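You operate a simulated robot arm through the tools that you are given. There is no shell and no other tool. Be economical: measure what you need, move in short steps, check, and stop when the job is done.

You run a simulated two-armed robot. Do the job below in one go: nothing can be reset, and whatever is moved stays where it is left.

Task
Park both arms, slide the gauge slider back, push the rests in and switch the bench off.

The check looks at the end state, three seconds after you hand in, the way a careful person would. Anything else that was tipped, shoved, dropped, spilled or broken makes it a failure.

Robot
Two 7-joint arms with two-finger parallel grippers on one trunk, on a base that drives. Base frame: it is fixed to the floor where the robot stands at the start and does not move with it; the origin is under the middle of the robot, x ahead of it, y to its left, z up. Readings come in mm, rad, newtons and seconds.
The left shoulder is at the start at [71, 156, 1105], the right one opposite. Places, roughly: clear key [1100, 300, 1300]; down key [900, 400, 1300]; far clamp lever [1100, -100, 1000]; far ski rest [800, -100, 600]; heel arm [700, 500, 1000]; heel key [900, 0, 800]; keep key [900, 0, 800]; near clamp lever [600, 800, 1000]; near ski rest [200, 300, 600]; power switch [1000, -100, 800]; print key [1000, 400, 1300]; sole gauge slider [500, 300, 800]; stop key [1000, -100, 800]; toe arm [800, 100, 900]; toe key [900, 0, 800]; up key [1000, 400, 1300]. Payload 3.91 kg a hand.
Tool frame (each hand has its own): the origin (TCP) lies between the finger pads and is the grasp point; the fingertips stand 30 mm ahead of it; z points along the fingers, y is the line along which they close. The gripper opens to 110 mm. The fingers are 20 mm wide and 10 mm thick; the gripper's body (48 by 112 mm) begins 55 mm behind the TCP.
Orientation is that of the tool frame in the base frame, as a unit quaternion [w, x, y, z]. With the fingers straight down and closing along the base's y, the tool's x points along the base's -x, its y along +y and its z along -z.

Tools
- The arms move only by the tool send_rows. It takes "left_targets", "right_targets" or both (then of equal length, played together; a hand with none holds still); each is a list that holds one entry, the list of rows, each a list of 7 numbers: the turn, a rotation vector about the tool's x, y, z in rad, then the shift along the tool's x, y, z in mm, then the finger opening in mm, from 0 to 110. In form: [[[ax, ay, az, dx, dy, dz, jaw], ...]]. A call has 1 to 8 rows; each row shifts and turns the commanded pose from where the row before left it, along the tool's axes as they then stand. Rows are played at 5 a second. More than 50 mm and 0.15 rad between two rows, or a gripper value outside its range, and nothing of the call is played. A pose out of reach is approached as far as the arm can. The call stops where the force on the tool passes 70 N (or 10 N more than at its start, if that is more) or the arm is blocked; 0.2 s more then pass. Each finger travels about 108 mm/s and halts on what it meets, pressing with about 28 N; the grip force reading is that of the motor and also rises with nothing between the fingers. The clock runs only during rows and for 0.2 s after the last one: add rows that do not move to give the fingers time. It gives the time, the measured TCP pose, the force on the tool (base axes), the opening and the grip force at its end, in the units of the frame above (readings bear some noise), with the torque about the TCP (base axes, N m) and any sound that the robot's microphone picked up.
- Cameras (640 x 400 px; columns grow to the right, rows downward): "scene" is now at [125.6, 24.5, 1325.3]; the picture's right is [0.36, -0.93, 0.00], its down [-0.61, -0.23, -0.76] and it looks along [0.71, 0.27, -0.65] (base axes); focal length 214 px, centre (320, 200). "left" rides on the left gripper at [72, -17, -103] in its tool frame; the picture's right is [0.23, 0.97, 0.00], its down [-0.76, 0.18, -0.62] and it looks along [-0.61, 0.14, 0.78] (tool axes); focal length 222 px, centre (320, 200). "right" rides on the right gripper at [72, 17, -103] in its tool frame; the picture's right is [-0.23, 0.97, 0.00], its down [-0.76, -0.18, -0.62] and it looks along [-0.61, -0.14, 0.78] (tool axes); focal length 222 px, centre (320, 200). There is no depth. A picture from a camera that has moved, and an enlarged one, comes with that camera's place and axes in the base frame and with its lens. The place of the scene camera against the robot may be out by one fixed shift of up to 12 mm in any direction.
- capture(camera): a new picture of that camera. It takes no simulated time.
- raise_lower(by): slides the trunk up (or, below 0, down) by that many mm; the arms and the scene camera ride with it, the base frame stays. It gives what a move gives, with no picture.
- drive_base(legs): drives the robot by 1 to 6 legs, each [ahead, left, turn to the left] in mm, mm and rad, along the robot's own axes; the way and the turn of a leg run together, so that a leg with both is an arc; at most 1500 mm and 3.142 rad a leg. The arms and the cameras ride along, it lands a little off, and it stops where it bumps. It gives what a move gives.
- turn_head(pan, tilt): turns the head with the scene camera to pan (to the left, within 1.501 rad either way) and tilt (down, from -0.506 to 1.204), counted from straight ahead of the robot. It gives what a move gives.
- enlarge(camera, box): a new picture of the part [left, top, right, bottom] of that camera's present view, enlarged. It takes no simulated time.
- hand_in(): hands the job in; it is judged then, once.

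Go step by step. Nothing tells you exact positions but the pictures and the camera data: compare them with the known pose of the tool, close in by small moves and look again before you grip or let go. The budget is 120 turns and 92 pictures, counting those below and the enlarged ones. Unless the task says otherwise, let go and move clear before handing in, and close with one line.

The tools are called after "Call:" as a command line: name --argument value ..., lists and objects as JSON in quotes. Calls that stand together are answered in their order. send_rows: Moves the arms, as the interface text tells. Its arguments: {"type":"object","properties":{"left_targets":{"type":"array"},"right_targets":{"type":"array"}},"required":[]} The other tools are called the same way: raise_lower (by) slides the trunk up or down; drive_base (legs) drives the base; turn_head (pan, tilt) turns the head that bears the scene camera; capture (camera) takes a picture; enlarge (camera, box) takes an enlarged picture of a part of a camera's view; hand_in () hands the job in.

At the start:

```text
t: 0.0
left_tool_pos: [565.1, 574.4, 1354.6]
left_ee_rot: [0.0, 0.0, 1.0, -0.001]
left_ft_force: [0.2, 0.1, -0.7]
left_torque: [0.0, 0.0, -0.03]
left_gripper_width: 110.1
left_finger_force: 0.1
right_tool_pos: [641.1, 22.8, 1277.2]
right_ee_rot: [0.0, 0.001, 1.0, 0.0]
right_ft_force: [-0.3, 0.1, 0.1]
right_torque: [-0.03, 0.0, 0.0]
right_gripper_width: 109.8
right_finger_force: 0.1
trunk travel left (down, up): [-550.0, 390.0]
robot x, y, heading: [1.1, 1.3, 0.002]
head pan, tilt: [0.363, 0.714]
```

scene: 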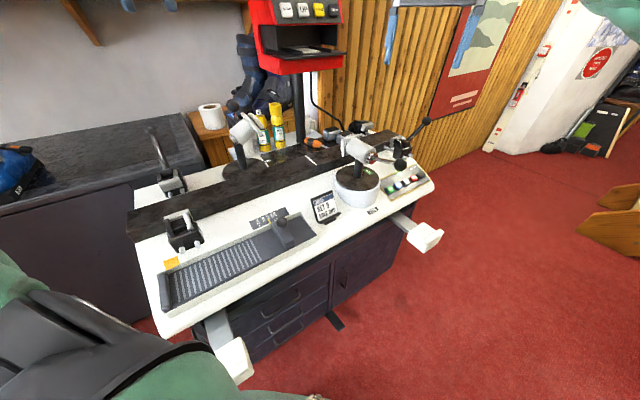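
right: 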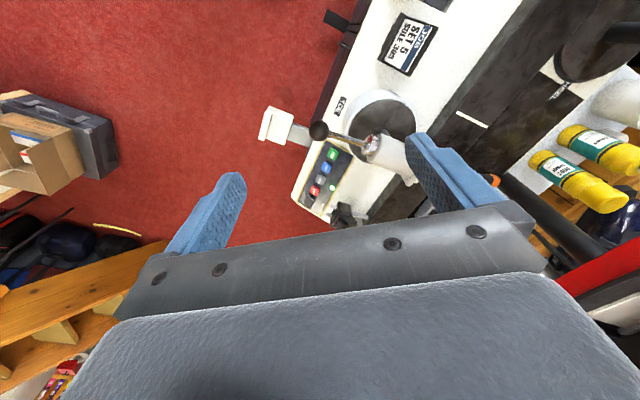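
left: 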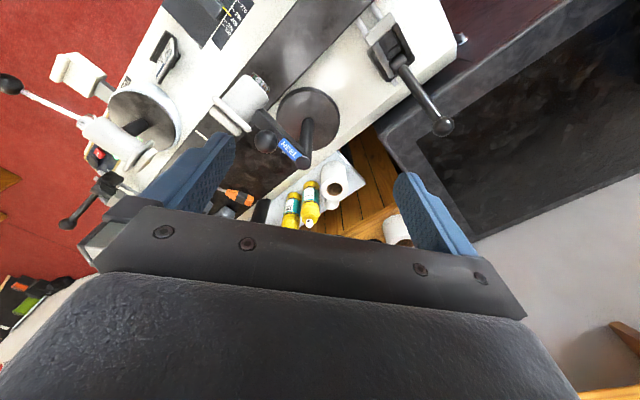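

I see a ski-binding test bench with two arms (heel arm and toe arm), a sole gauge with slider, two white pull-out rests, and a key panel. I'll look closer at the parts first.

Call:
enlarge --camera "scene" --box '[130, 180, 350, 320]'

Call:
enlarge --camera "scene" --box '[300, 90, 460, 260]'

Call:
enlarge --camera "scene" --box '[130, 0, 350, 200]'

Call:
enlarge --camera "right" --box '[250, 0, 450, 230]'

```text
2.86 times, centred on (240, 250) of scene
camera zoom: at [125.6, 24.5, 1325.3], right [0.36, -0.93, 0.0], down [-0.61, -0.23, -0.76], along [0.71, 0.27, -0.65], focal length 613 px, centre (549, 57)
```

zoom: 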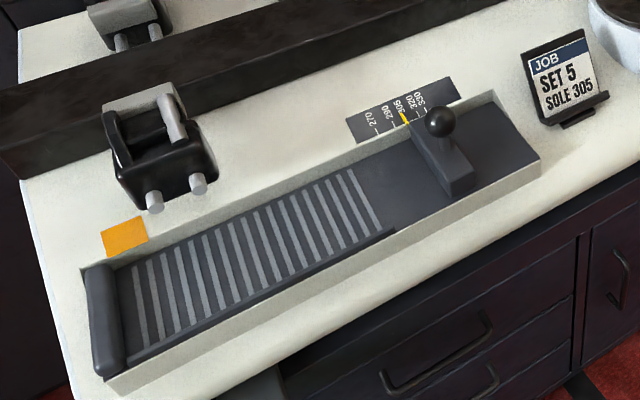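

```text
2.35 times, centred on (380, 175) of scene
camera zoom: at [125.6, 24.5, 1325.3], right [0.36, -0.93, 0.0], down [-0.61, -0.23, -0.76], along [0.71, 0.27, -0.65], focal length 505 px, centre (179, 259)
```

zoom: 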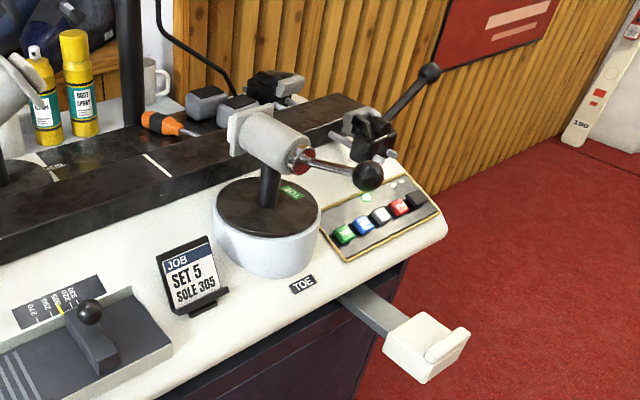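

```text
2.00 times, centred on (240, 100) of scene
camera zoom: at [125.6, 24.5, 1325.3], right [0.36, -0.93, 0.0], down [-0.61, -0.23, -0.76], along [0.71, 0.27, -0.65], focal length 429 px, centre (480, 400)
```

zoom: 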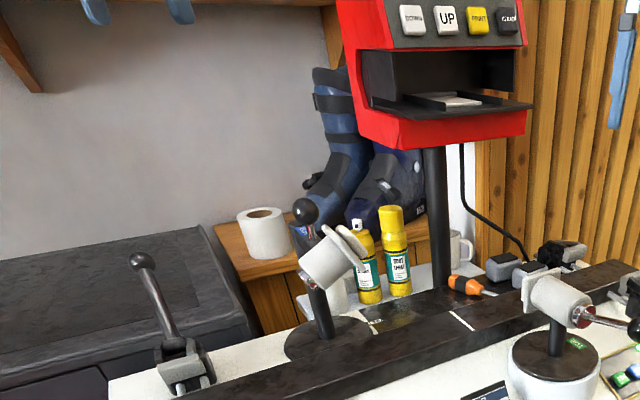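

```text
1.74 times, centred on (350, 115) of right
camera zoom: at [567.1, 39.0, 1382.6], right [0.23, 0.97, 0.0], down [0.76, -0.18, 0.62], along [0.61, -0.14, -0.78], focal length 386 px, centre (268, 348)
```

zoom: 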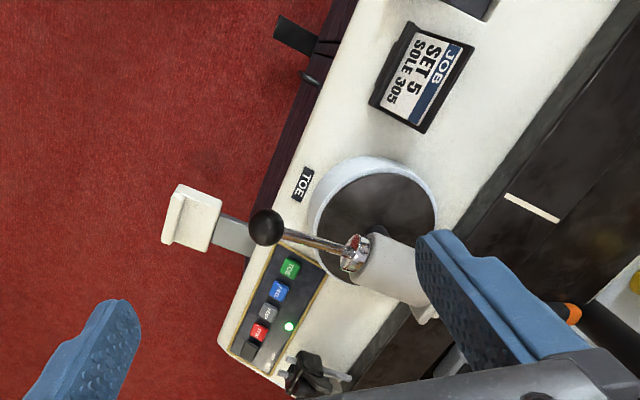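

The bench runs obliquely (about −35° in the base frame). I need to find what "parked" means, so I look closer at the marks.

Call:
enlarge --camera "left" --box '[150, 0, 350, 130]'

Call:
enlarge --camera "left" --box '[220, 70, 400, 230]'

Call:
enlarge --camera "left" --box '[40, 50, 240, 230]'

Call:
enlarge --camera "scene" --box '[210, 90, 330, 180]'

```text
3.08 times, centred on (250, 65) of left
camera zoom: at [491.2, 558.6, 1460.6], right [-0.23, 0.97, 0.0], down [0.76, 0.18, 0.62], along [0.61, 0.14, -0.78], focal length 684 px, centre (535, 615)
```

zoom: 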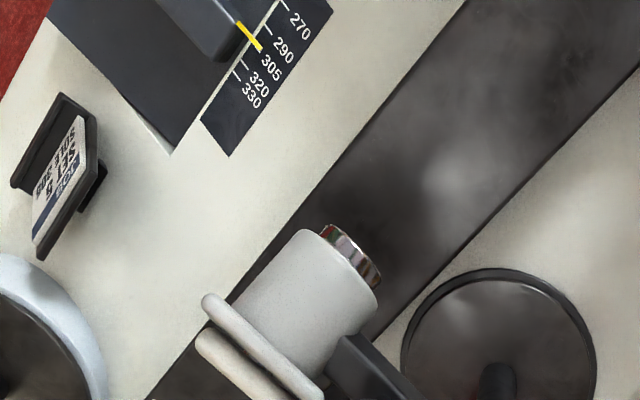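

```text
2.50 times, centred on (310, 150) of left
camera zoom: at [491.2, 558.6, 1460.6], right [-0.23, 0.97, 0.0], down [0.76, 0.18, 0.62], along [0.61, 0.14, -0.78], focal length 555 px, centre (345, 325)
```

zoom: 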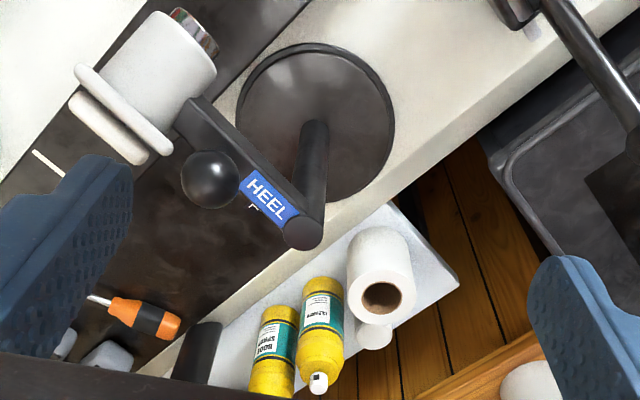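

```text
2.22 times, centred on (140, 140) of left
camera zoom: at [491.2, 558.6, 1460.6], right [-0.23, 0.97, 0.0], down [0.76, 0.18, 0.62], along [0.61, 0.14, -0.78], focal length 494 px, centre (720, 333)
```

zoom: 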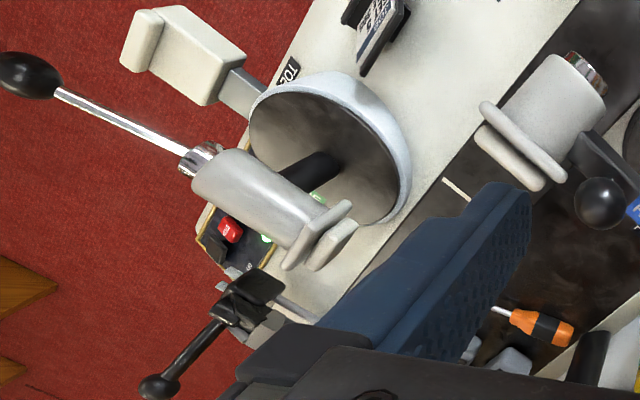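

```text
4.44 times, centred on (270, 135) of scene
camera zoom: at [125.6, 24.5, 1325.3], right [0.36, -0.93, 0.0], down [-0.61, -0.23, -0.76], along [0.71, 0.27, -0.65], focal length 953 px, centre (542, 489)
```

zoom: 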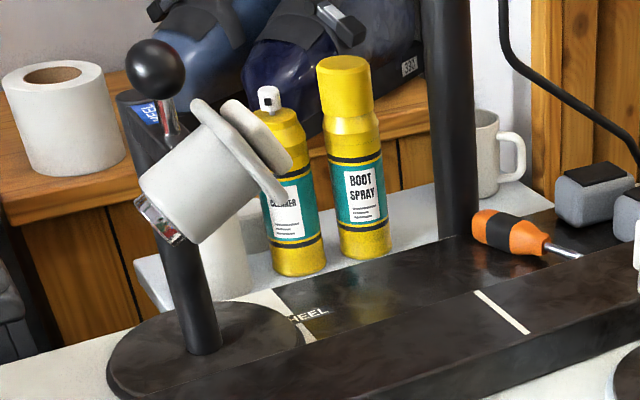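

The heel arm turns on a post, and the toe arm has a long lever with a knob. I'll back off a little, turn to face the bench square, and slide along to its middle for a better look.

Call:
drive_base --legs '[[-86, -123, 0], [0, 0, 0.96], [0, -400, 0]]'

Call:
turn_head --pan 0.0 --tilt 0.65

Call:
capture --camera "scene"

```text
t: 5.9
left_tool_pos: [99.9, 435.7, 1356.0]
left_ee_rot: [0.0, -0.463, 0.887, 0.0]
left_ft_force: [0.8, -0.8, 0.6]
left_torque: [-0.02, 0.02, -0.01]
left_gripper_width: 109.9
left_finger_force: 0.0
right_tool_pos: [595.7, 180.5, 1278.9]
right_ee_rot: [0.0, -0.461, 0.887, 0.0]
right_ft_force: [0.0, 0.8, -0.4]
right_torque: [0.04, 0.0, -0.01]
right_gripper_width: 110.0
right_finger_force: 0.1
trunk travel left (down, up): [-550.0, 390.0]
robot x, y, heading: [248.9, -353.5, 0.965]
head pan, tilt: [0.363, 0.714]
```

```text
t: 6.8
left_tool_pos: [99.2, 437.0, 1356.5]
left_ee_rot: [0.0, -0.462, 0.887, 0.0]
left_ft_force: [0.8, 0.0, 0.0]
left_torque: [-0.03, 0.01, -0.02]
left_gripper_width: 110.1
left_finger_force: 0.2
right_tool_pos: [595.8, 181.9, 1277.4]
right_ee_rot: [0.0, -0.462, 0.887, 0.0]
right_ft_force: [-0.1, 0.9, 0.4]
right_torque: [0.01, 0.01, 0.01]
right_gripper_width: 109.9
right_finger_force: 0.1
trunk travel left (down, up): [-550.0, 390.0]
robot x, y, heading: [246.3, -359.8, 0.963]
head pan, tilt: [0.0, 0.649]
```

```text
80 pictures are left
camera scene: at [321.8, -249.0, 1330.8], right [0.82, -0.57, 0.0], down [-0.35, -0.5, -0.8], along [0.46, 0.65, -0.61], focal length 214 px, centre (320, 200)
```

scene: 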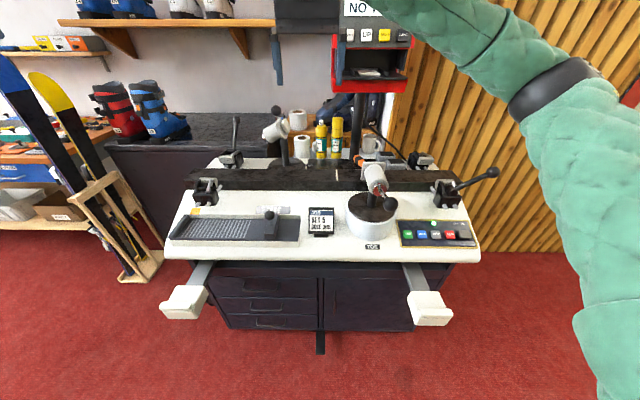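

The bench is now square ahead. I look at the details.

Call:
enlarge --camera "scene" --box '[290, 150, 420, 260]'

Call:
enlarge --camera "scene" --box '[180, 100, 340, 200]'

Call:
enlarge --camera "scene" --box '[380, 140, 520, 260]'

Call:
enlarge --camera "scene" --box '[270, 0, 420, 100]'

```text
3.64 times, centred on (355, 205) of scene
camera zoom: at [321.8, -249.0, 1330.8], right [0.82, -0.57, 0.0], down [-0.35, -0.5, -0.8], along [0.46, 0.65, -0.61], focal length 780 px, centre (193, 182)
```

zoom: 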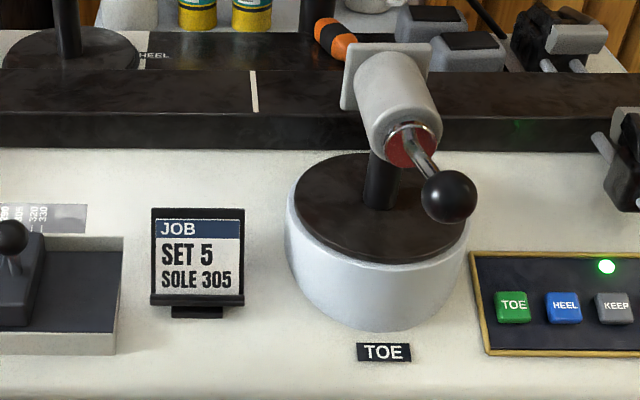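

```text
4.00 times, centred on (260, 150) of scene
camera zoom: at [321.8, -249.0, 1330.8], right [0.82, -0.57, 0.0], down [-0.35, -0.5, -0.8], along [0.46, 0.65, -0.61], focal length 858 px, centre (560, 400)
```

zoom: 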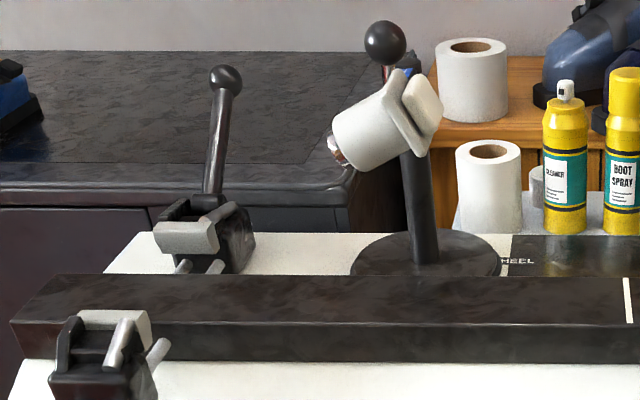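

```text
3.33 times, centred on (450, 200) of scene
camera zoom: at [321.8, -249.0, 1330.8], right [0.82, -0.57, 0.0], down [-0.35, -0.5, -0.8], along [0.46, 0.65, -0.61], focal length 715 px, centre (-113, 200)
```

zoom: 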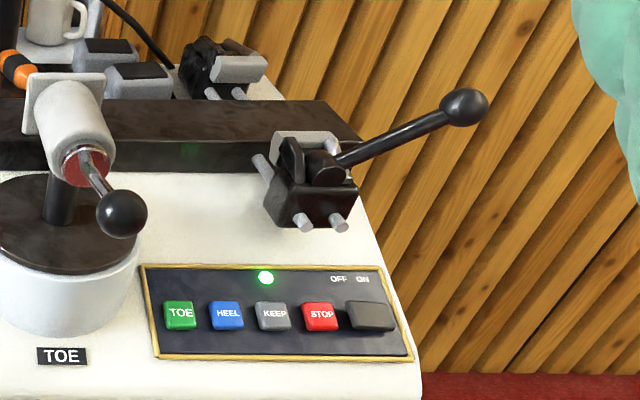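

```text
4.00 times, centred on (345, 50) of scene
camera zoom: at [321.8, -249.0, 1330.8], right [0.82, -0.57, 0.0], down [-0.35, -0.5, -0.8], along [0.46, 0.65, -0.61], focal length 858 px, centre (220, 800)
```

zoom: 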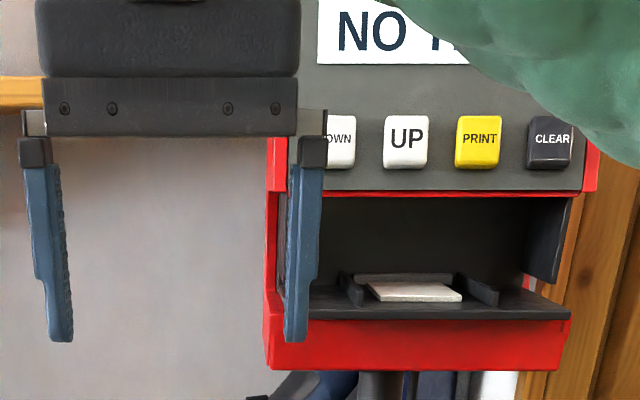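

The console shows "NO T…", partly hidden by the right arm. I shift the right hand aside to read it.

Call:
send_rows --right_targets '[[[0, 0, 0, 0, -50, 0, 110], [0, 0, 0, 0, -50, 0, 110], [0, 0, 0, 0, -50, 0, 110], [0, 0, 0, 0, -50, 0, 110], [0, 0, 0, 0, -50, 0, 60], [0, 0, 0, 0, 0, 0, 20]]]'

Call:
turn_head --pan 0.0 --tilt 0.35

Call:
capture --camera "scene"

Call:
capture --camera "right"

Call:
capture --camera "left"

```text
t: 8.2
left_tool_pos: [98.9, 436.8, 1355.6]
left_ee_rot: [-0.001, -0.463, 0.887, -0.001]
left_ft_force: [-1.0, -0.5, -0.4]
left_torque: [-0.03, 0.02, -0.01]
left_gripper_width: 109.9
left_finger_force: 0.1
right_tool_pos: [802.0, 40.4, 1277.9]
right_ee_rot: [0.0, -0.463, 0.887, 0.0]
right_ft_force: [0.8, -0.7, 0.1]
right_torque: [-0.01, -0.02, 0.03]
right_gripper_width: 20.2
right_finger_force: 0.0
trunk travel left (down, up): [-550.0, 390.0]
robot x, y, heading: [250.5, -359.0, 0.958]
head pan, tilt: [0.0, 0.649]
```

```text
t: 9.0
left_tool_pos: [99.9, 436.4, 1355.3]
left_ee_rot: [-0.001, -0.463, 0.886, -0.001]
left_ft_force: [0.2, -1.1, -0.1]
left_torque: [-0.02, 0.03, 0.01]
left_gripper_width: 110.0
left_finger_force: 0.1
right_tool_pos: [802.1, 39.3, 1278.5]
right_ee_rot: [0.0, -0.462, 0.887, 0.0]
right_ft_force: [0.0, 0.2, -1.2]
right_torque: [0.04, 0.01, -0.01]
right_gripper_width: 20.1
right_finger_force: 0.1
trunk travel left (down, up): [-550.0, 390.0]
robot x, y, heading: [249.8, -357.7, 0.96]
head pan, tilt: [0.0, 0.351]
```

```text
75 pictures are left
camera scene: at [326.0, -244.4, 1357.8], right [0.82, -0.57, 0.0], down [-0.2, -0.28, -0.94], along [0.54, 0.77, -0.34], focal length 214 px, centre (320, 200)
```

scene: 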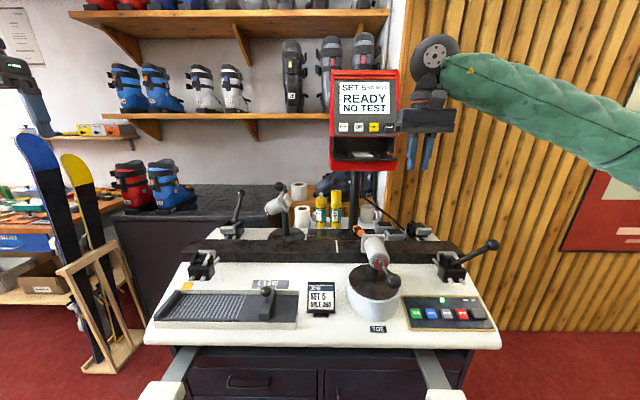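

```text
74 pictures are left
camera right: at [745.5, -10.2, 1382.7], right [-0.67, 0.74, 0.0], down [0.58, 0.52, 0.62], along [0.46, 0.42, -0.78], focal length 222 px, centre (320, 200)
```

right: 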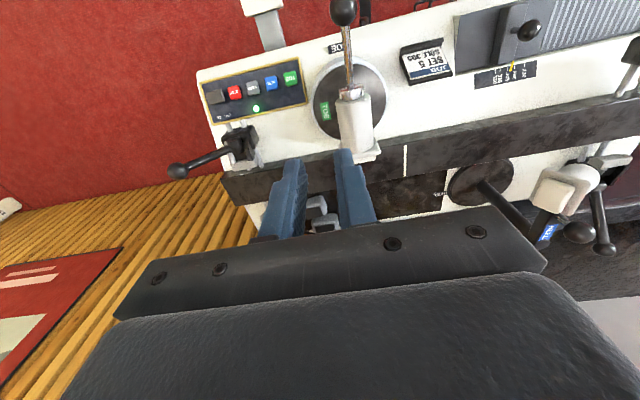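

```text
73 pictures are left
camera left: at [70.9, 366.7, 1460.9], right [-0.93, 0.37, 0.0], down [0.29, 0.73, 0.62], along [0.23, 0.58, -0.78], focal length 222 px, centre (320, 200)
```

left: 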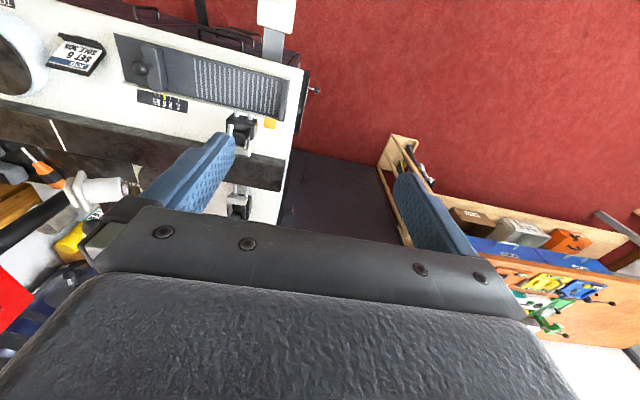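

Call:
enlarge --camera "right" --box '[290, 0, 410, 170]'

Call:
enlarge --camera "right" --box '[420, 110, 640, 260]'

Call:
enlarge --camera "scene" --box '[310, 60, 410, 170]'

Call:
enlarge --camera "scene" --box '[230, 170, 330, 250]'

```text
2.35 times, centred on (350, 85) of right
camera zoom: at [745.5, -10.2, 1382.7], right [-0.67, 0.74, 0.0], down [0.58, 0.52, 0.62], along [0.46, 0.42, -0.78], focal length 523 px, centre (249, 471)
```

zoom: 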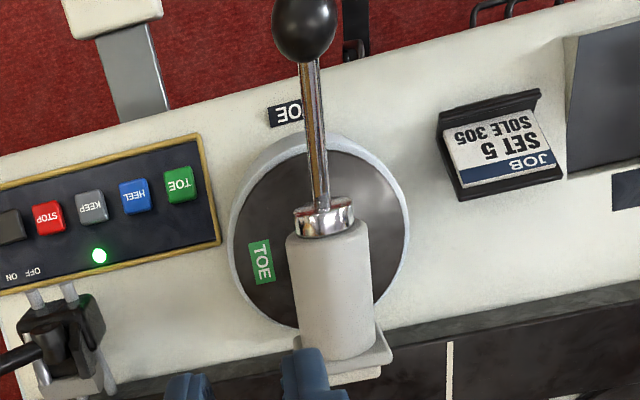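

```text
2.67 times, centred on (530, 185) of right
camera zoom: at [745.5, -10.2, 1382.7], right [-0.67, 0.74, 0.0], down [0.58, 0.52, 0.62], along [0.46, 0.42, -0.78], focal length 592 px, centre (-240, 240)
```

zoom: 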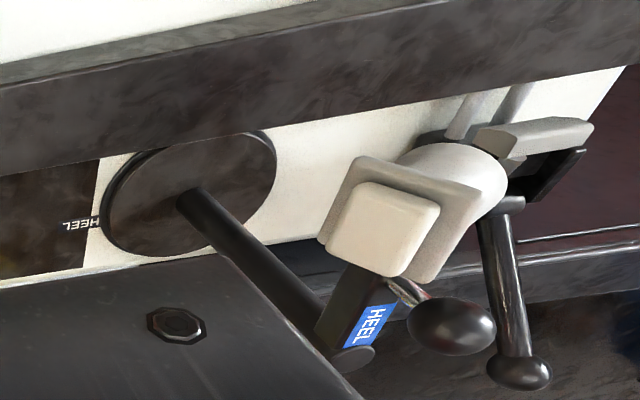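

```text
3.64 times, centred on (360, 115) of scene
camera zoom: at [326.0, -244.4, 1357.8], right [0.82, -0.57, 0.0], down [-0.2, -0.28, -0.94], along [0.54, 0.77, -0.34], focal length 780 px, centre (174, 509)
```

zoom: 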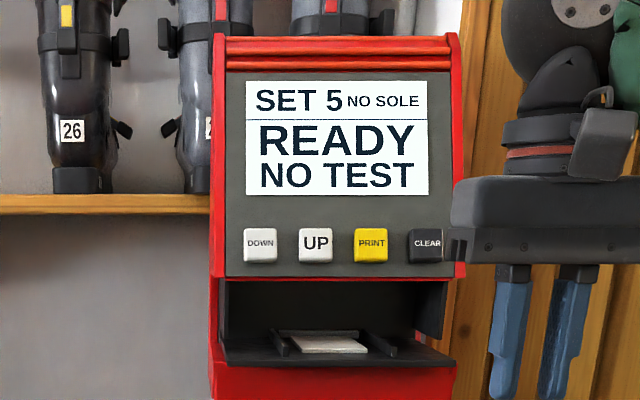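

```text
5.00 times, centred on (280, 210) of scene
camera zoom: at [326.0, -244.4, 1357.8], right [0.82, -0.57, 0.0], down [-0.2, -0.28, -0.94], along [0.54, 0.77, -0.34], focal length 1072 px, centre (520, 150)
```

zoom: 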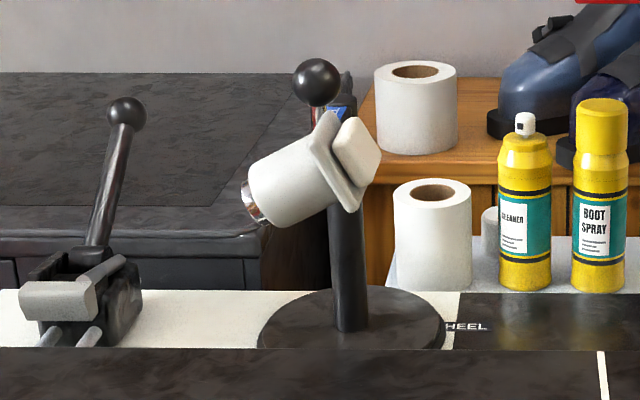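

Console reads "SET 5 NO SOLE – READY NO TEST". Enlargements are sharp, so I look tightly at both bench arms' joints and labels.

Call:
enlarge --camera "scene" --box '[345, 225, 410, 285]'

Call:
enlarge --camera "scene" --box '[255, 175, 315, 240]'

Call:
enlarge --camera "right" --box '[300, 50, 400, 170]'

Call:
enlarge --camera "right" --box '[520, 150, 620, 260]'

```text
6.67 times, centred on (378, 255) of scene
camera zoom: at [326.0, -244.4, 1357.8], right [0.82, -0.57, 0.0], down [-0.2, -0.28, -0.94], along [0.54, 0.77, -0.34], focal length 1430 px, centre (-63, -167)
```

zoom: 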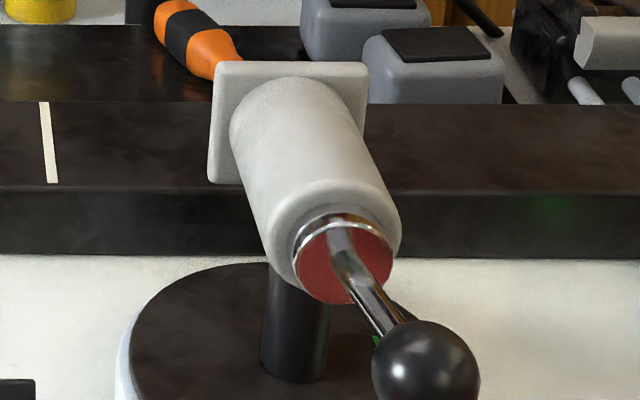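

```text
6.15 times, centred on (285, 208) of scene
camera zoom: at [326.0, -244.4, 1357.8], right [0.82, -0.57, 0.0], down [-0.2, -0.28, -0.94], along [0.54, 0.77, -0.34], focal length 1320 px, centre (535, 154)
```

zoom: 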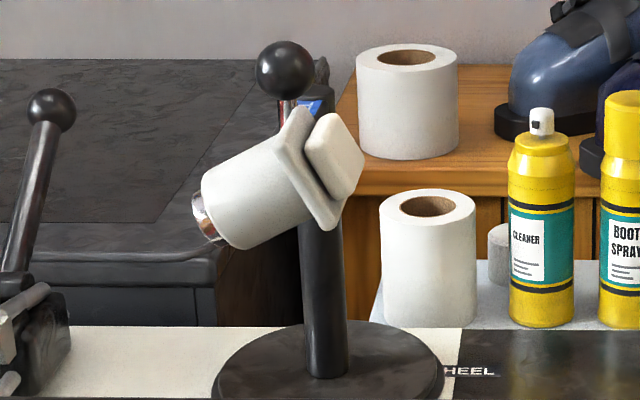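

```text
3.33 times, centred on (350, 110) of right
camera zoom: at [745.5, -10.2, 1382.7], right [-0.67, 0.74, 0.0], down [0.58, 0.52, 0.62], along [0.46, 0.42, -0.78], focal length 740 px, centre (220, 500)
```

zoom: 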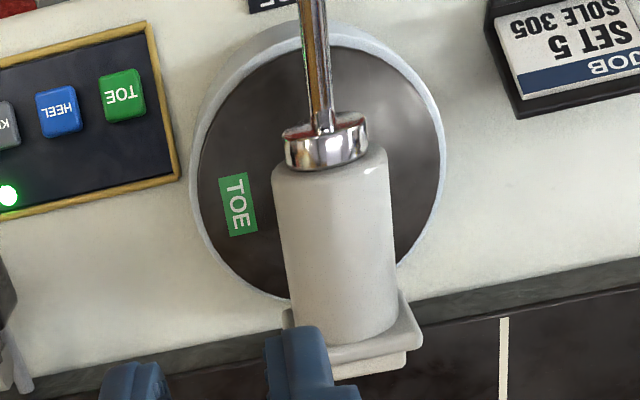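

```text
3.64 times, centred on (570, 205) of right
camera zoom: at [745.5, -10.2, 1382.7], right [-0.67, 0.74, 0.0], down [0.58, 0.52, 0.62], along [0.46, 0.42, -0.78], focal length 808 px, centre (-589, 182)
```

zoom: 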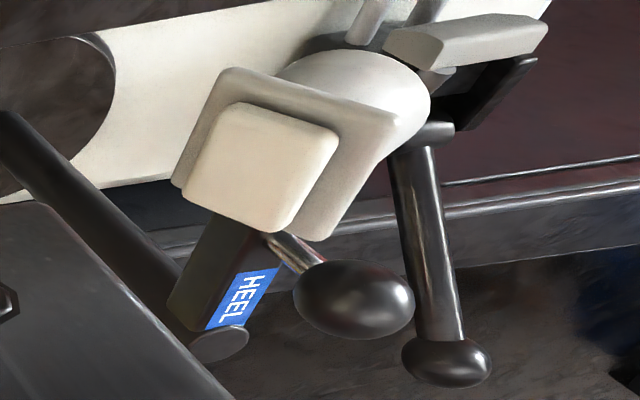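

Both bench arms stand in their working pose over or at the beam. I want a level view to see their joints, so I pull the right hand back and lower the trunk.

Call:
send_rows --right_targets '[[[0, 0, 0, 40, -25, 0, 20], [0, 0, 0, 40, -25, 0, 20], [0, 0, 0, 40, -25, 0, 20], [0, 0, 0, 40, -25, 0, 20]]]'

Call:
raise_lower --by -260

Call:
turn_head --pan 0.0 --tilt 0.15

Call:
enlarge --camera "scene" --box '[230, 130, 340, 240]'

Call:
enlarge --camera "scene" --box '[330, 160, 450, 260]'

```text
t: 10.0
left_tool_pos: [98.1, 432.2, 1358.8]
left_ee_rot: [0.0, -0.462, 0.887, 0.001]
left_ft_force: [-0.3, -1.1, -0.1]
left_torque: [0.02, 0.0, 0.04]
left_gripper_width: 110.2
left_finger_force: 0.1
right_tool_pos: [792.2, -152.7, 1275.9]
right_ee_rot: [0.0, -0.462, 0.887, 0.0]
right_ft_force: [0.0, -1.3, 0.4]
right_torque: [-0.01, -0.03, 0.04]
right_gripper_width: 20.0
right_finger_force: 0.0
trunk travel left (down, up): [-550.0, 390.0]
robot x, y, heading: [249.5, -357.6, 0.96]
head pan, tilt: [0.0, 0.351]
```

```text
t: 12.7
left_tool_pos: [98.5, 436.1, 1096.9]
left_ee_rot: [0.0, -0.462, 0.887, 0.0]
left_ft_force: [-0.1, -0.3, -0.2]
left_torque: [0.0, 0.0, 0.0]
left_gripper_width: 110.1
left_finger_force: 0.1
right_tool_pos: [792.5, -150.4, 1017.4]
right_ee_rot: [0.0, -0.462, 0.887, 0.0]
right_ft_force: [-0.7, -1.2, -0.1]
right_torque: [-0.01, 0.01, 0.02]
right_gripper_width: 19.9
right_finger_force: 0.1
trunk travel left (down, up): [-290.0, 650.0]
robot x, y, heading: [245.3, -354.6, 0.962]
head pan, tilt: [0.0, 0.351]
```

```text
t: 13.4
left_tool_pos: [99.2, 434.8, 1096.6]
left_ee_rot: [0.0, -0.462, 0.887, 0.0]
left_ft_force: [0.0, 0.3, 0.0]
left_torque: [-0.01, -0.01, -0.01]
left_gripper_width: 110.1
left_finger_force: 0.2
right_tool_pos: [792.6, -150.0, 1016.8]
right_ee_rot: [0.0, -0.462, 0.887, 0.0]
right_ft_force: [1.6, -0.2, 0.5]
right_torque: [0.02, 0.02, 0.0]
right_gripper_width: 19.9
right_finger_force: 0.2
trunk travel left (down, up): [-290.0, 650.0]
robot x, y, heading: [250.4, -358.2, 0.961]
head pan, tilt: [0.0, 0.15]
```

```text
3.64 times, centred on (285, 185) of scene
camera zoom: at [325.6, -244.7, 1116.6], right [0.82, -0.57, 0.0], down [-0.09, -0.12, -0.99], along [0.57, 0.81, -0.15], focal length 780 px, centre (447, 254)
```

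zoom: 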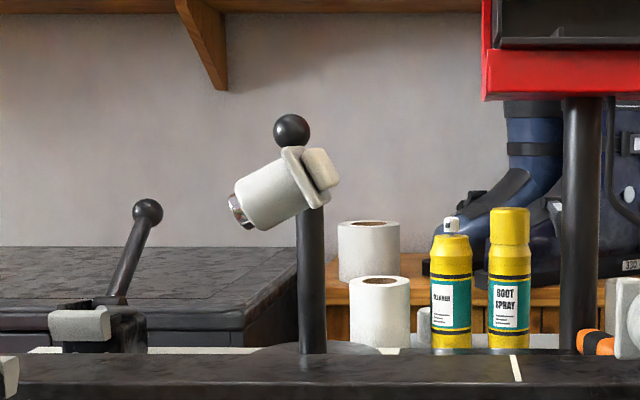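

```text
4.00 times, centred on (390, 210) of scene
camera zoom: at [325.6, -244.7, 1116.6], right [0.82, -0.57, 0.0], down [-0.09, -0.12, -0.99], along [0.57, 0.81, -0.15], focal length 858 px, centre (40, 160)
```

zoom: 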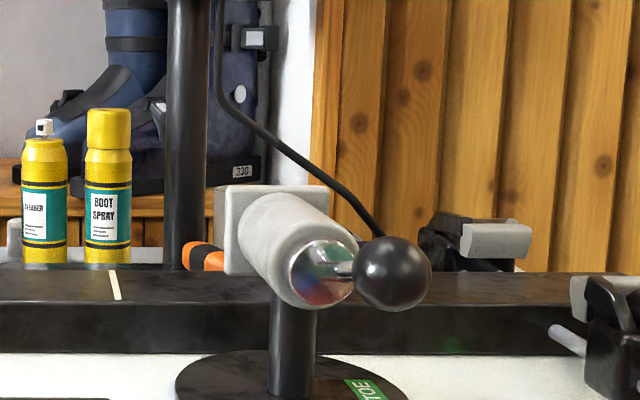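

The toe arm is square to the beam and the heel arm reaches over it; the label orientation suggests both swing 90° clockwise to park. First I'll deal with the rests, so I look at them.

Call:
turn_head --pan 0.0 --tilt 0.6

Call:
capture --camera "scene"

Call:
capture --camera "right"

Call:
capture --camera "left"

```text
t: 14.3
left_tool_pos: [99.1, 435.5, 1095.9]
left_ee_rot: [0.0, -0.463, 0.887, 0.0]
left_ft_force: [0.2, 0.2, 0.1]
left_torque: [-0.01, 0.04, -0.06]
left_gripper_width: 109.8
left_finger_force: 0.0
right_tool_pos: [792.6, -149.2, 1016.3]
right_ee_rot: [0.0, -0.462, 0.887, 0.0]
right_ft_force: [0.6, 0.3, -0.1]
right_torque: [0.0, 0.02, -0.04]
right_gripper_width: 19.9
right_finger_force: 0.0
trunk travel left (down, up): [-290.0, 650.0]
robot x, y, heading: [248.4, -358.7, 0.965]
head pan, tilt: [0.0, 0.6]
```

```text
62 pictures are left
camera scene: at [323.1, -248.2, 1075.2], right [0.82, -0.57, 0.0], down [-0.32, -0.46, -0.83], along [0.47, 0.68, -0.56], focal length 214 px, centre (320, 200)
```

scene: 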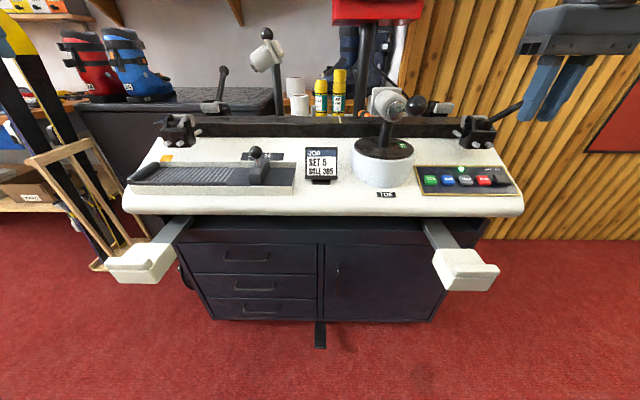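

```text
61 pictures are left
camera right: at [736.3, -200.2, 1120.9], right [-0.67, 0.74, 0.0], down [0.58, 0.52, 0.62], along [0.46, 0.42, -0.78], focal length 222 px, centre (320, 200)
```

right: 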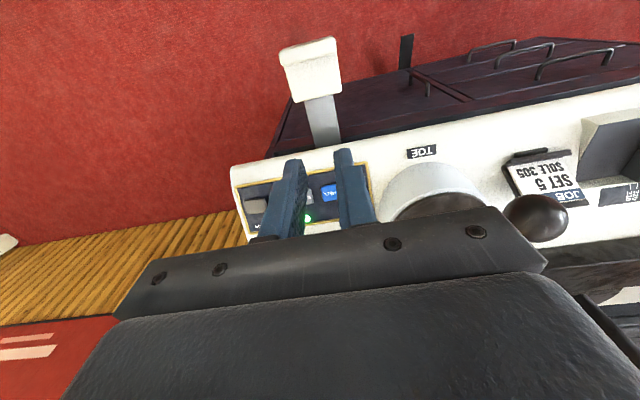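

```text
60 pictures are left
camera left: at [70.7, 366.7, 1200.8], right [-0.93, 0.37, 0.0], down [0.29, 0.73, 0.62], along [0.23, 0.58, -0.78], focal length 222 px, centre (320, 200)
```

left: 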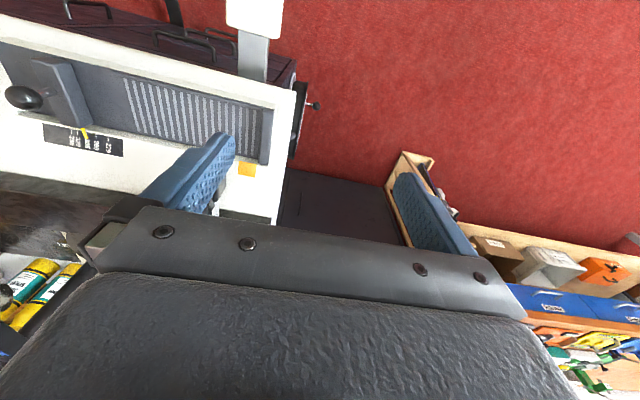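

The rests are white blocks under the bench edge at n≈281–370, z≈650–680. I want to back off for a horizontal push, so I check the floor to both sides and behind.

Call:
turn_head --pan -1.5 --tilt 0.6

Call:
capture --camera "scene"

Call:
turn_head --pan 1.5 --tilt 0.6

Call:
capture --camera "scene"

```text
t: 15.9
left_tool_pos: [99.1, 436.1, 1097.1]
left_ee_rot: [-0.001, -0.463, 0.887, 0.001]
left_ft_force: [0.2, -0.4, -0.2]
left_torque: [0.0, -0.02, -0.02]
left_gripper_width: 110.0
left_finger_force: 0.1
right_tool_pos: [791.8, -150.0, 1016.4]
right_ee_rot: [0.0, -0.462, 0.887, -0.001]
right_ft_force: [0.2, 0.2, -0.1]
right_torque: [0.0, -0.03, -0.02]
right_gripper_width: 20.2
right_finger_force: 0.0
trunk travel left (down, up): [-290.0, 650.0]
robot x, y, heading: [248.9, -356.0, 0.963]
head pan, tilt: [-1.499, 0.6]
```

```text
59 pictures are left
camera scene: at [348.4, -366.0, 1075.2], right [-0.51, -0.86, 0.0], down [-0.49, 0.29, -0.83], along [0.71, -0.42, -0.56], focal length 214 px, centre (320, 200)
```

scene: 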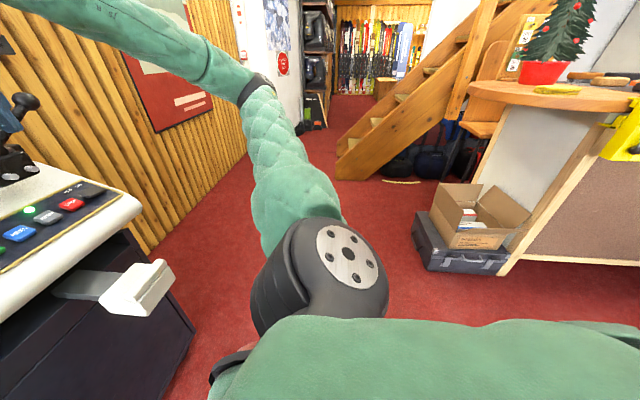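

```text
t: 18.5
left_tool_pos: [100.4, 435.5, 1095.8]
left_ee_rot: [0.0, -0.463, 0.887, 0.0]
left_ft_force: [0.7, -0.6, -0.4]
left_torque: [0.02, -0.03, 0.01]
left_gripper_width: 110.1
left_finger_force: 0.1
right_tool_pos: [792.1, -150.1, 1015.1]
right_ee_rot: [0.0, -0.462, 0.887, 0.0]
right_ft_force: [-0.3, -0.1, -0.1]
right_torque: [0.01, 0.0, 0.02]
right_gripper_width: 20.1
right_finger_force: 0.1
trunk travel left (down, up): [-290.0, 650.0]
robot x, y, heading: [244.9, -358.3, 0.96]
head pan, tilt: [1.499, 0.6]
```

```text
58 pictures are left
camera scene: at [203.9, -265.0, 1075.2], right [0.63, 0.78, 0.0], down [0.44, -0.36, -0.83], along [-0.64, 0.52, -0.56], focal length 214 px, centre (320, 200)
```

scene: 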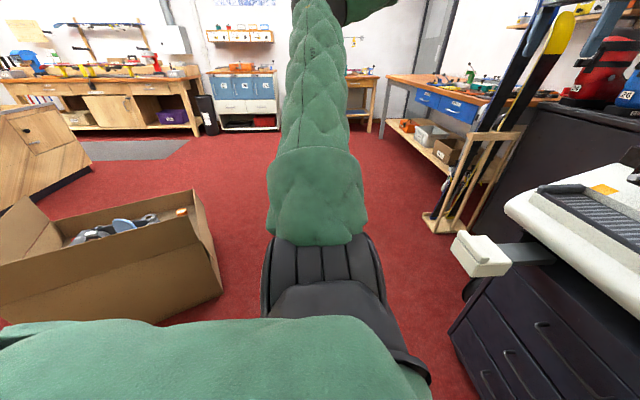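

The floor behind is clear for 250 mm. I back off and turn both hands to point forward.

Call:
drive_base --legs '[[-250, 40, 0]]'

Call:
turn_head --pan 0.0 --tilt 0.6

Call:
send_rows --left_targets '[[[0, -0.15, 0, 0, 0, 0, 0], [0, -0.15, 0, 0, 0, 0, 0], [0, -0.15, 0, 0, 0, 0, 0], [0, -0.15, 0, 0, 0, 0, 0], [0, -0.15, 0, 0, 0, 0, 0], [0, -0.15, 0, 0, 0, 0, 0], [0, -0.15, 0, 0, 0, 0, 0], [0, -0.15, 0, 0, 0, 0, 0]]]' --right_targets '[[[0, -0.15, 0, 0, 0, 0, 0], [0, -0.15, 0, 0, 0, 0, 0], [0, -0.15, 0, 0, 0, 0, 0], [0, -0.15, 0, 0, 0, 0, 0], [0, -0.15, 0, 0, 0, 0, 0], [0, -0.15, 0, 0, 0, 0, 0], [0, -0.15, 0, 0, 0, 0, 0], [0, -0.15, 0, 0, 0, 0, 0]]]'

Call:
send_rows --left_targets '[[[0, -0.1236, 0, 0, 0, 0, 0], [0, -0.1236, 0, 0, 0, 0, 0], [0, -0.1236, 0, 0, 0, 0, 0]]]' --right_targets '[[[0, -0.1236, 0, 0, 0, 0, 0], [0, -0.1236, 0, 0, 0, 0, 0], [0, -0.1236, 0, 0, 0, 0, 0]]]'

```text
t: 20.3
left_tool_pos: [-73.7, 257.6, 1096.6]
left_ee_rot: [0.001, -0.462, 0.887, 0.0]
left_ft_force: [-0.1, 0.0, -0.2]
left_torque: [0.03, -0.03, -0.02]
left_gripper_width: 109.8
left_finger_force: 0.0
right_tool_pos: [617.6, -329.6, 1016.8]
right_ee_rot: [0.0, -0.461, 0.887, 0.0]
right_ft_force: [-0.5, 0.7, 0.1]
right_torque: [-0.02, -0.01, -0.04]
right_gripper_width: 20.0
right_finger_force: 0.0
trunk travel left (down, up): [-290.0, 650.0]
robot x, y, heading: [71.3, -532.1, 0.964]
head pan, tilt: [1.499, 0.6]
```

```text
t: 21.9
left_tool_pos: [-73.1, 258.0, 1096.6]
left_ee_rot: [0.0, -0.462, 0.887, 0.0]
left_ft_force: [-0.4, 0.1, -0.3]
left_torque: [0.02, -0.01, 0.04]
left_gripper_width: 110.3
left_finger_force: 0.0
right_tool_pos: [619.5, -330.9, 1016.8]
right_ee_rot: [0.0, -0.461, 0.887, 0.0]
right_ft_force: [0.8, 0.1, 0.4]
right_torque: [0.0, 0.0, 0.01]
right_gripper_width: 20.3
right_finger_force: 0.1
trunk travel left (down, up): [-290.0, 650.0]
robot x, y, heading: [74.8, -533.9, 0.96]
head pan, tilt: [0.0, 0.6]
```

```text
t: 23.7
left_tool_pos: [-75.6, 258.1, 1096.8]
left_ee_rot: [0.502, -0.381, 0.731, 0.261]
left_ft_force: [0.2, 0.3, -0.2]
left_torque: [-0.02, 0.01, -0.03]
left_gripper_width: 0.0
left_finger_force: 28.0
right_tool_pos: [646.3, -307.9, 1051.3]
right_ee_rot: [0.5, -0.382, 0.731, 0.261]
right_ft_force: [-0.6, 0.1, 0.3]
right_torque: [0.0, -0.02, -0.04]
right_gripper_width: 0.1
right_finger_force: 28.2
right hand out of reach, approached as far as the arm can: row 7, 8
trunk travel left (down, up): [-290.0, 650.0]
robot x, y, heading: [71.2, -527.6, 0.96]
head pan, tilt: [0.0, 0.6]
```

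```text
t: 24.5
left_tool_pos: [-74.7, 258.1, 1096.5]
left_ee_rot: [0.628, -0.326, 0.627, 0.327]
left_ft_force: [-0.3, -0.2, -0.1]
left_torque: [-0.05, -0.03, 0.0]
left_gripper_width: 0.0
left_finger_force: 27.6
right_tool_pos: [681.6, -286.2, 1086.9]
right_ee_rot: [0.628, -0.326, 0.627, 0.326]
right_ft_force: [-0.6, 0.5, 0.6]
right_torque: [-0.04, 0.0, 0.01]
right_gripper_width: 0.0
right_finger_force: 28.3
right hand out of reach, approached as far as the arm can: row 1, 2, 3
trunk travel left (down, up): [-290.0, 650.0]
robot x, y, heading: [70.2, -534.9, 0.959]
head pan, tilt: [0.0, 0.6]
```

Hands point forward. I lower both in front of the rests, leaving a gap.

Call:
send_rows --left_targets '[[[0, 0, 0, 43.1, -20.1, 5, 0], [0, 0, 0, 43.1, -20.1, 5, 0], [0, 0, 0, 43.1, -20.1, 5, 0], [0, 0, 0, 43.1, -20.1, 5, 0], [0, 0, 0, 43.1, -20.1, 5, 0]]]' --right_targets '[[[0, 0, 0, 35.2, -4.8, 15, 0], [0, 0, 0, 35.2, -4.8, 15, 0], [0, 0, 0, 35.2, -4.8, 15, 0], [0, 0, 0, 35.2, -4.8, 15, 0], [0, 0, 0, 35.2, -4.8, 15, 0]]]'

Call:
send_rows --left_targets '[[[0, 0, 0, 43.1, -20.1, 5, 0], [0, 0, 0, 43.1, -20.1, 5, 0], [0, 0, 0, 43.1, -20.1, 5, 0], [0, 0, 0, 43.1, -20.1, 5, 0], [0, 0, 0, 43.1, -20.1, 5, 0]]]' --right_targets '[[[0, 0, 0, 35.2, -4.8, 15, 0], [0, 0, 0, 35.2, -4.8, 15, 0], [0, 0, 0, 35.2, -4.8, 15, 0], [0, 0, 0, 35.2, -4.8, 12, 0], [0, 0, 0, 35.2, -4.8, 10, 0]]]'

Call:
capture --camera "scene"

Call:
capture --camera "right"

Call:
capture --camera "left"

```text
t: 25.7
left_tool_pos: [22.7, 221.0, 878.9]
left_ee_rot: [0.627, -0.326, 0.627, 0.326]
left_ft_force: [0.3, -0.6, -0.4]
left_torque: [0.0, -0.02, -0.02]
left_gripper_width: 0.0
left_finger_force: 27.5
right_tool_pos: [753.7, -230.6, 915.7]
right_ee_rot: [0.627, -0.326, 0.628, 0.327]
right_ft_force: [-0.5, -0.1, 0.9]
right_torque: [0.0, 0.0, -0.02]
right_gripper_width: 0.1
right_finger_force: 27.5
right hand out of reach, approached as far as the arm can: row 1, 2
trunk travel left (down, up): [-290.0, 650.0]
robot x, y, heading: [71.4, -532.9, 0.96]
head pan, tilt: [0.0, 0.6]
```

```text
t: 26.9
left_tool_pos: [118.8, 189.3, 665.1]
left_ee_rot: [0.628, -0.325, 0.628, 0.326]
left_ft_force: [-0.1, -0.1, -0.5]
left_torque: [0.02, 0.03, 0.0]
left_gripper_width: 0.1
left_finger_force: 27.9
left hand out of reach, approached as far as the arm can: row 2
right_tool_pos: [810.5, -193.1, 741.0]
right_ee_rot: [0.627, -0.325, 0.628, 0.326]
right_ft_force: [0.8, 0.1, 0.2]
right_torque: [-0.01, 0.0, 0.01]
right_gripper_width: 0.0
right_finger_force: 28.3
trunk travel left (down, up): [-290.0, 650.0]
robot x, y, heading: [72.3, -532.3, 0.958]
head pan, tilt: [0.0, 0.6]
```

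```text
57 pictures are left
camera scene: at [149.4, -427.3, 1075.5], right [0.82, -0.57, 0.0], down [-0.32, -0.46, -0.83], along [0.47, 0.68, -0.56], focal length 214 px, centre (320, 200)
```

scene: 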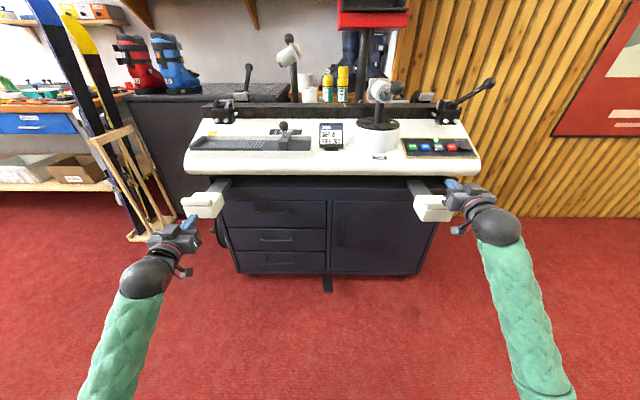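

```text
56 pictures are left
camera right: at [735.5, -268.6, 669.3], right [-0.8, 0.56, 0.23], down [-0.21, -0.61, 0.76], along [0.57, 0.56, 0.61], focal length 222 px, centre (320, 200)
```

right: 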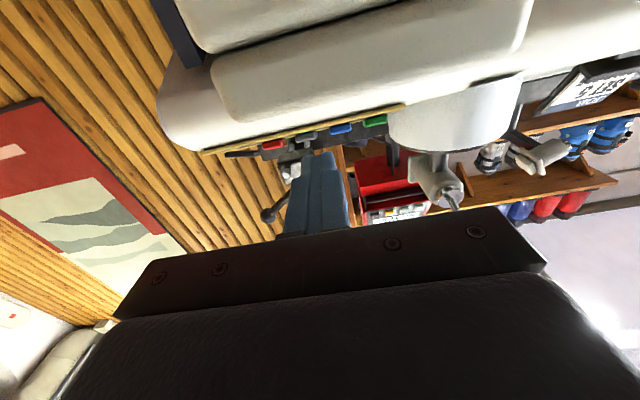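

```text
55 pictures are left
camera left: at [72.8, 94.1, 594.8], right [-0.8, 0.56, -0.23], down [-0.5, -0.41, 0.76], along [0.33, 0.72, 0.61], focal length 222 px, centre (320, 200)
```

left: 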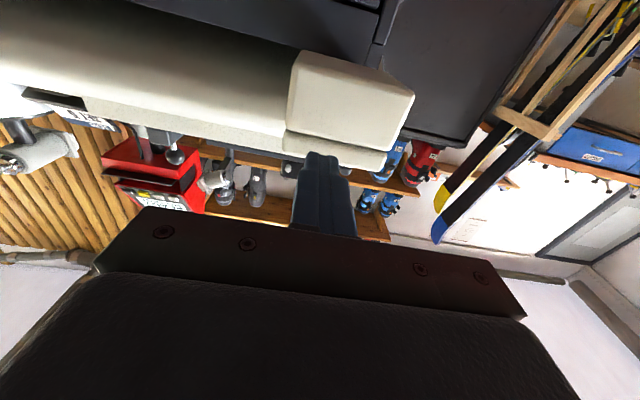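

The right hand lagged and sits above its rest at z 741; the left is in front of its rest. I enlarge to compare heights.

Call:
enlarge --camera "scene" --box '[140, 160, 250, 270]'

Call:
enlarge --camera "scene" --box '[395, 160, 505, 250]'

```text
3.64 times, centred on (195, 215) of scene
camera zoom: at [149.4, -427.3, 1075.5], right [0.82, -0.57, 0.0], down [-0.32, -0.46, -0.83], along [0.47, 0.68, -0.56], focal length 780 px, centre (774, 146)
```

zoom: 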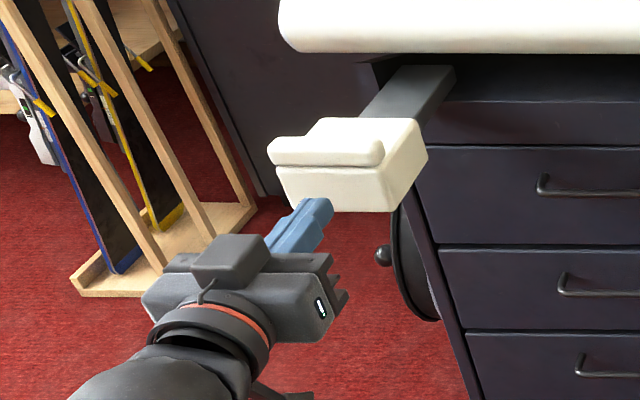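

```text
4.44 times, centred on (450, 205) of scene
camera zoom: at [149.4, -427.3, 1075.5], right [0.82, -0.57, 0.0], down [-0.32, -0.46, -0.83], along [0.47, 0.68, -0.56], focal length 953 px, centre (-258, 178)
```

zoom: 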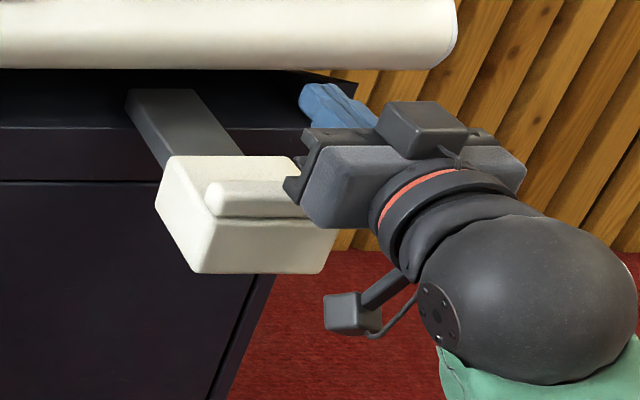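

The left finger faces its block well; the right must go back, then down and slightly inward.

Call:
send_rows --left_targets '[[[0, 0, 0, 0, 6, 0, 0], [0, 0, 0, 0, 6, 0, 0], [0, 0, 0, 0, 0, 0, 0], [0, 0, 0, 0, 0, 0, 0]]]' --right_targets '[[[0, 0, 0, 0, 0, -45, 0], [0, 0, 0, 0, 0, -40, 0], [0, 0, 0, 40, 11, 0, 0], [0, 0, 0, 41, 11, 0, 0]]]'

Call:
enlarge --camera "scene" --box '[395, 160, 505, 250]'

```text
t: 27.9
left_tool_pos: [110.0, 194.9, 665.8]
left_ee_rot: [0.627, -0.326, 0.628, 0.326]
left_ft_force: [0.9, 1.1, -0.5]
left_torque: [-0.02, -0.05, 0.02]
left_gripper_width: 0.1
left_finger_force: 27.7
right_tool_pos: [743.4, -251.7, 659.8]
right_ee_rot: [0.627, -0.326, 0.628, 0.327]
right_ft_force: [-0.3, -0.5, -0.7]
right_torque: [0.0, 0.0, 0.0]
right_gripper_width: 0.3
right_finger_force: 27.8
trunk travel left (down, up): [-290.0, 650.0]
robot x, y, heading: [72.4, -530.4, 0.959]
head pan, tilt: [0.0, 0.6]
```

```text
4.44 times, centred on (450, 205) of scene
camera zoom: at [149.4, -427.0, 1075.3], right [0.82, -0.57, 0.0], down [-0.32, -0.46, -0.82], along [0.47, 0.68, -0.57], focal length 953 px, centre (-258, 178)
```

zoom: 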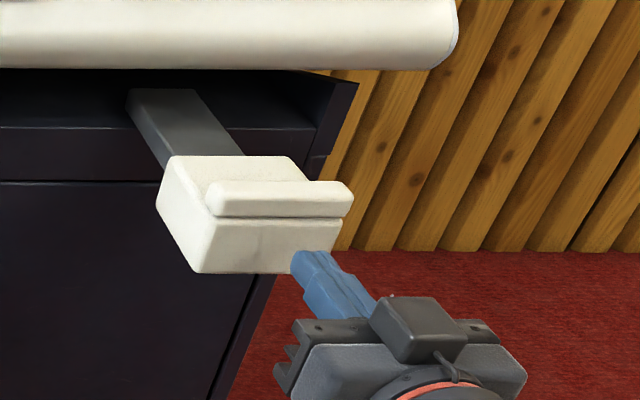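

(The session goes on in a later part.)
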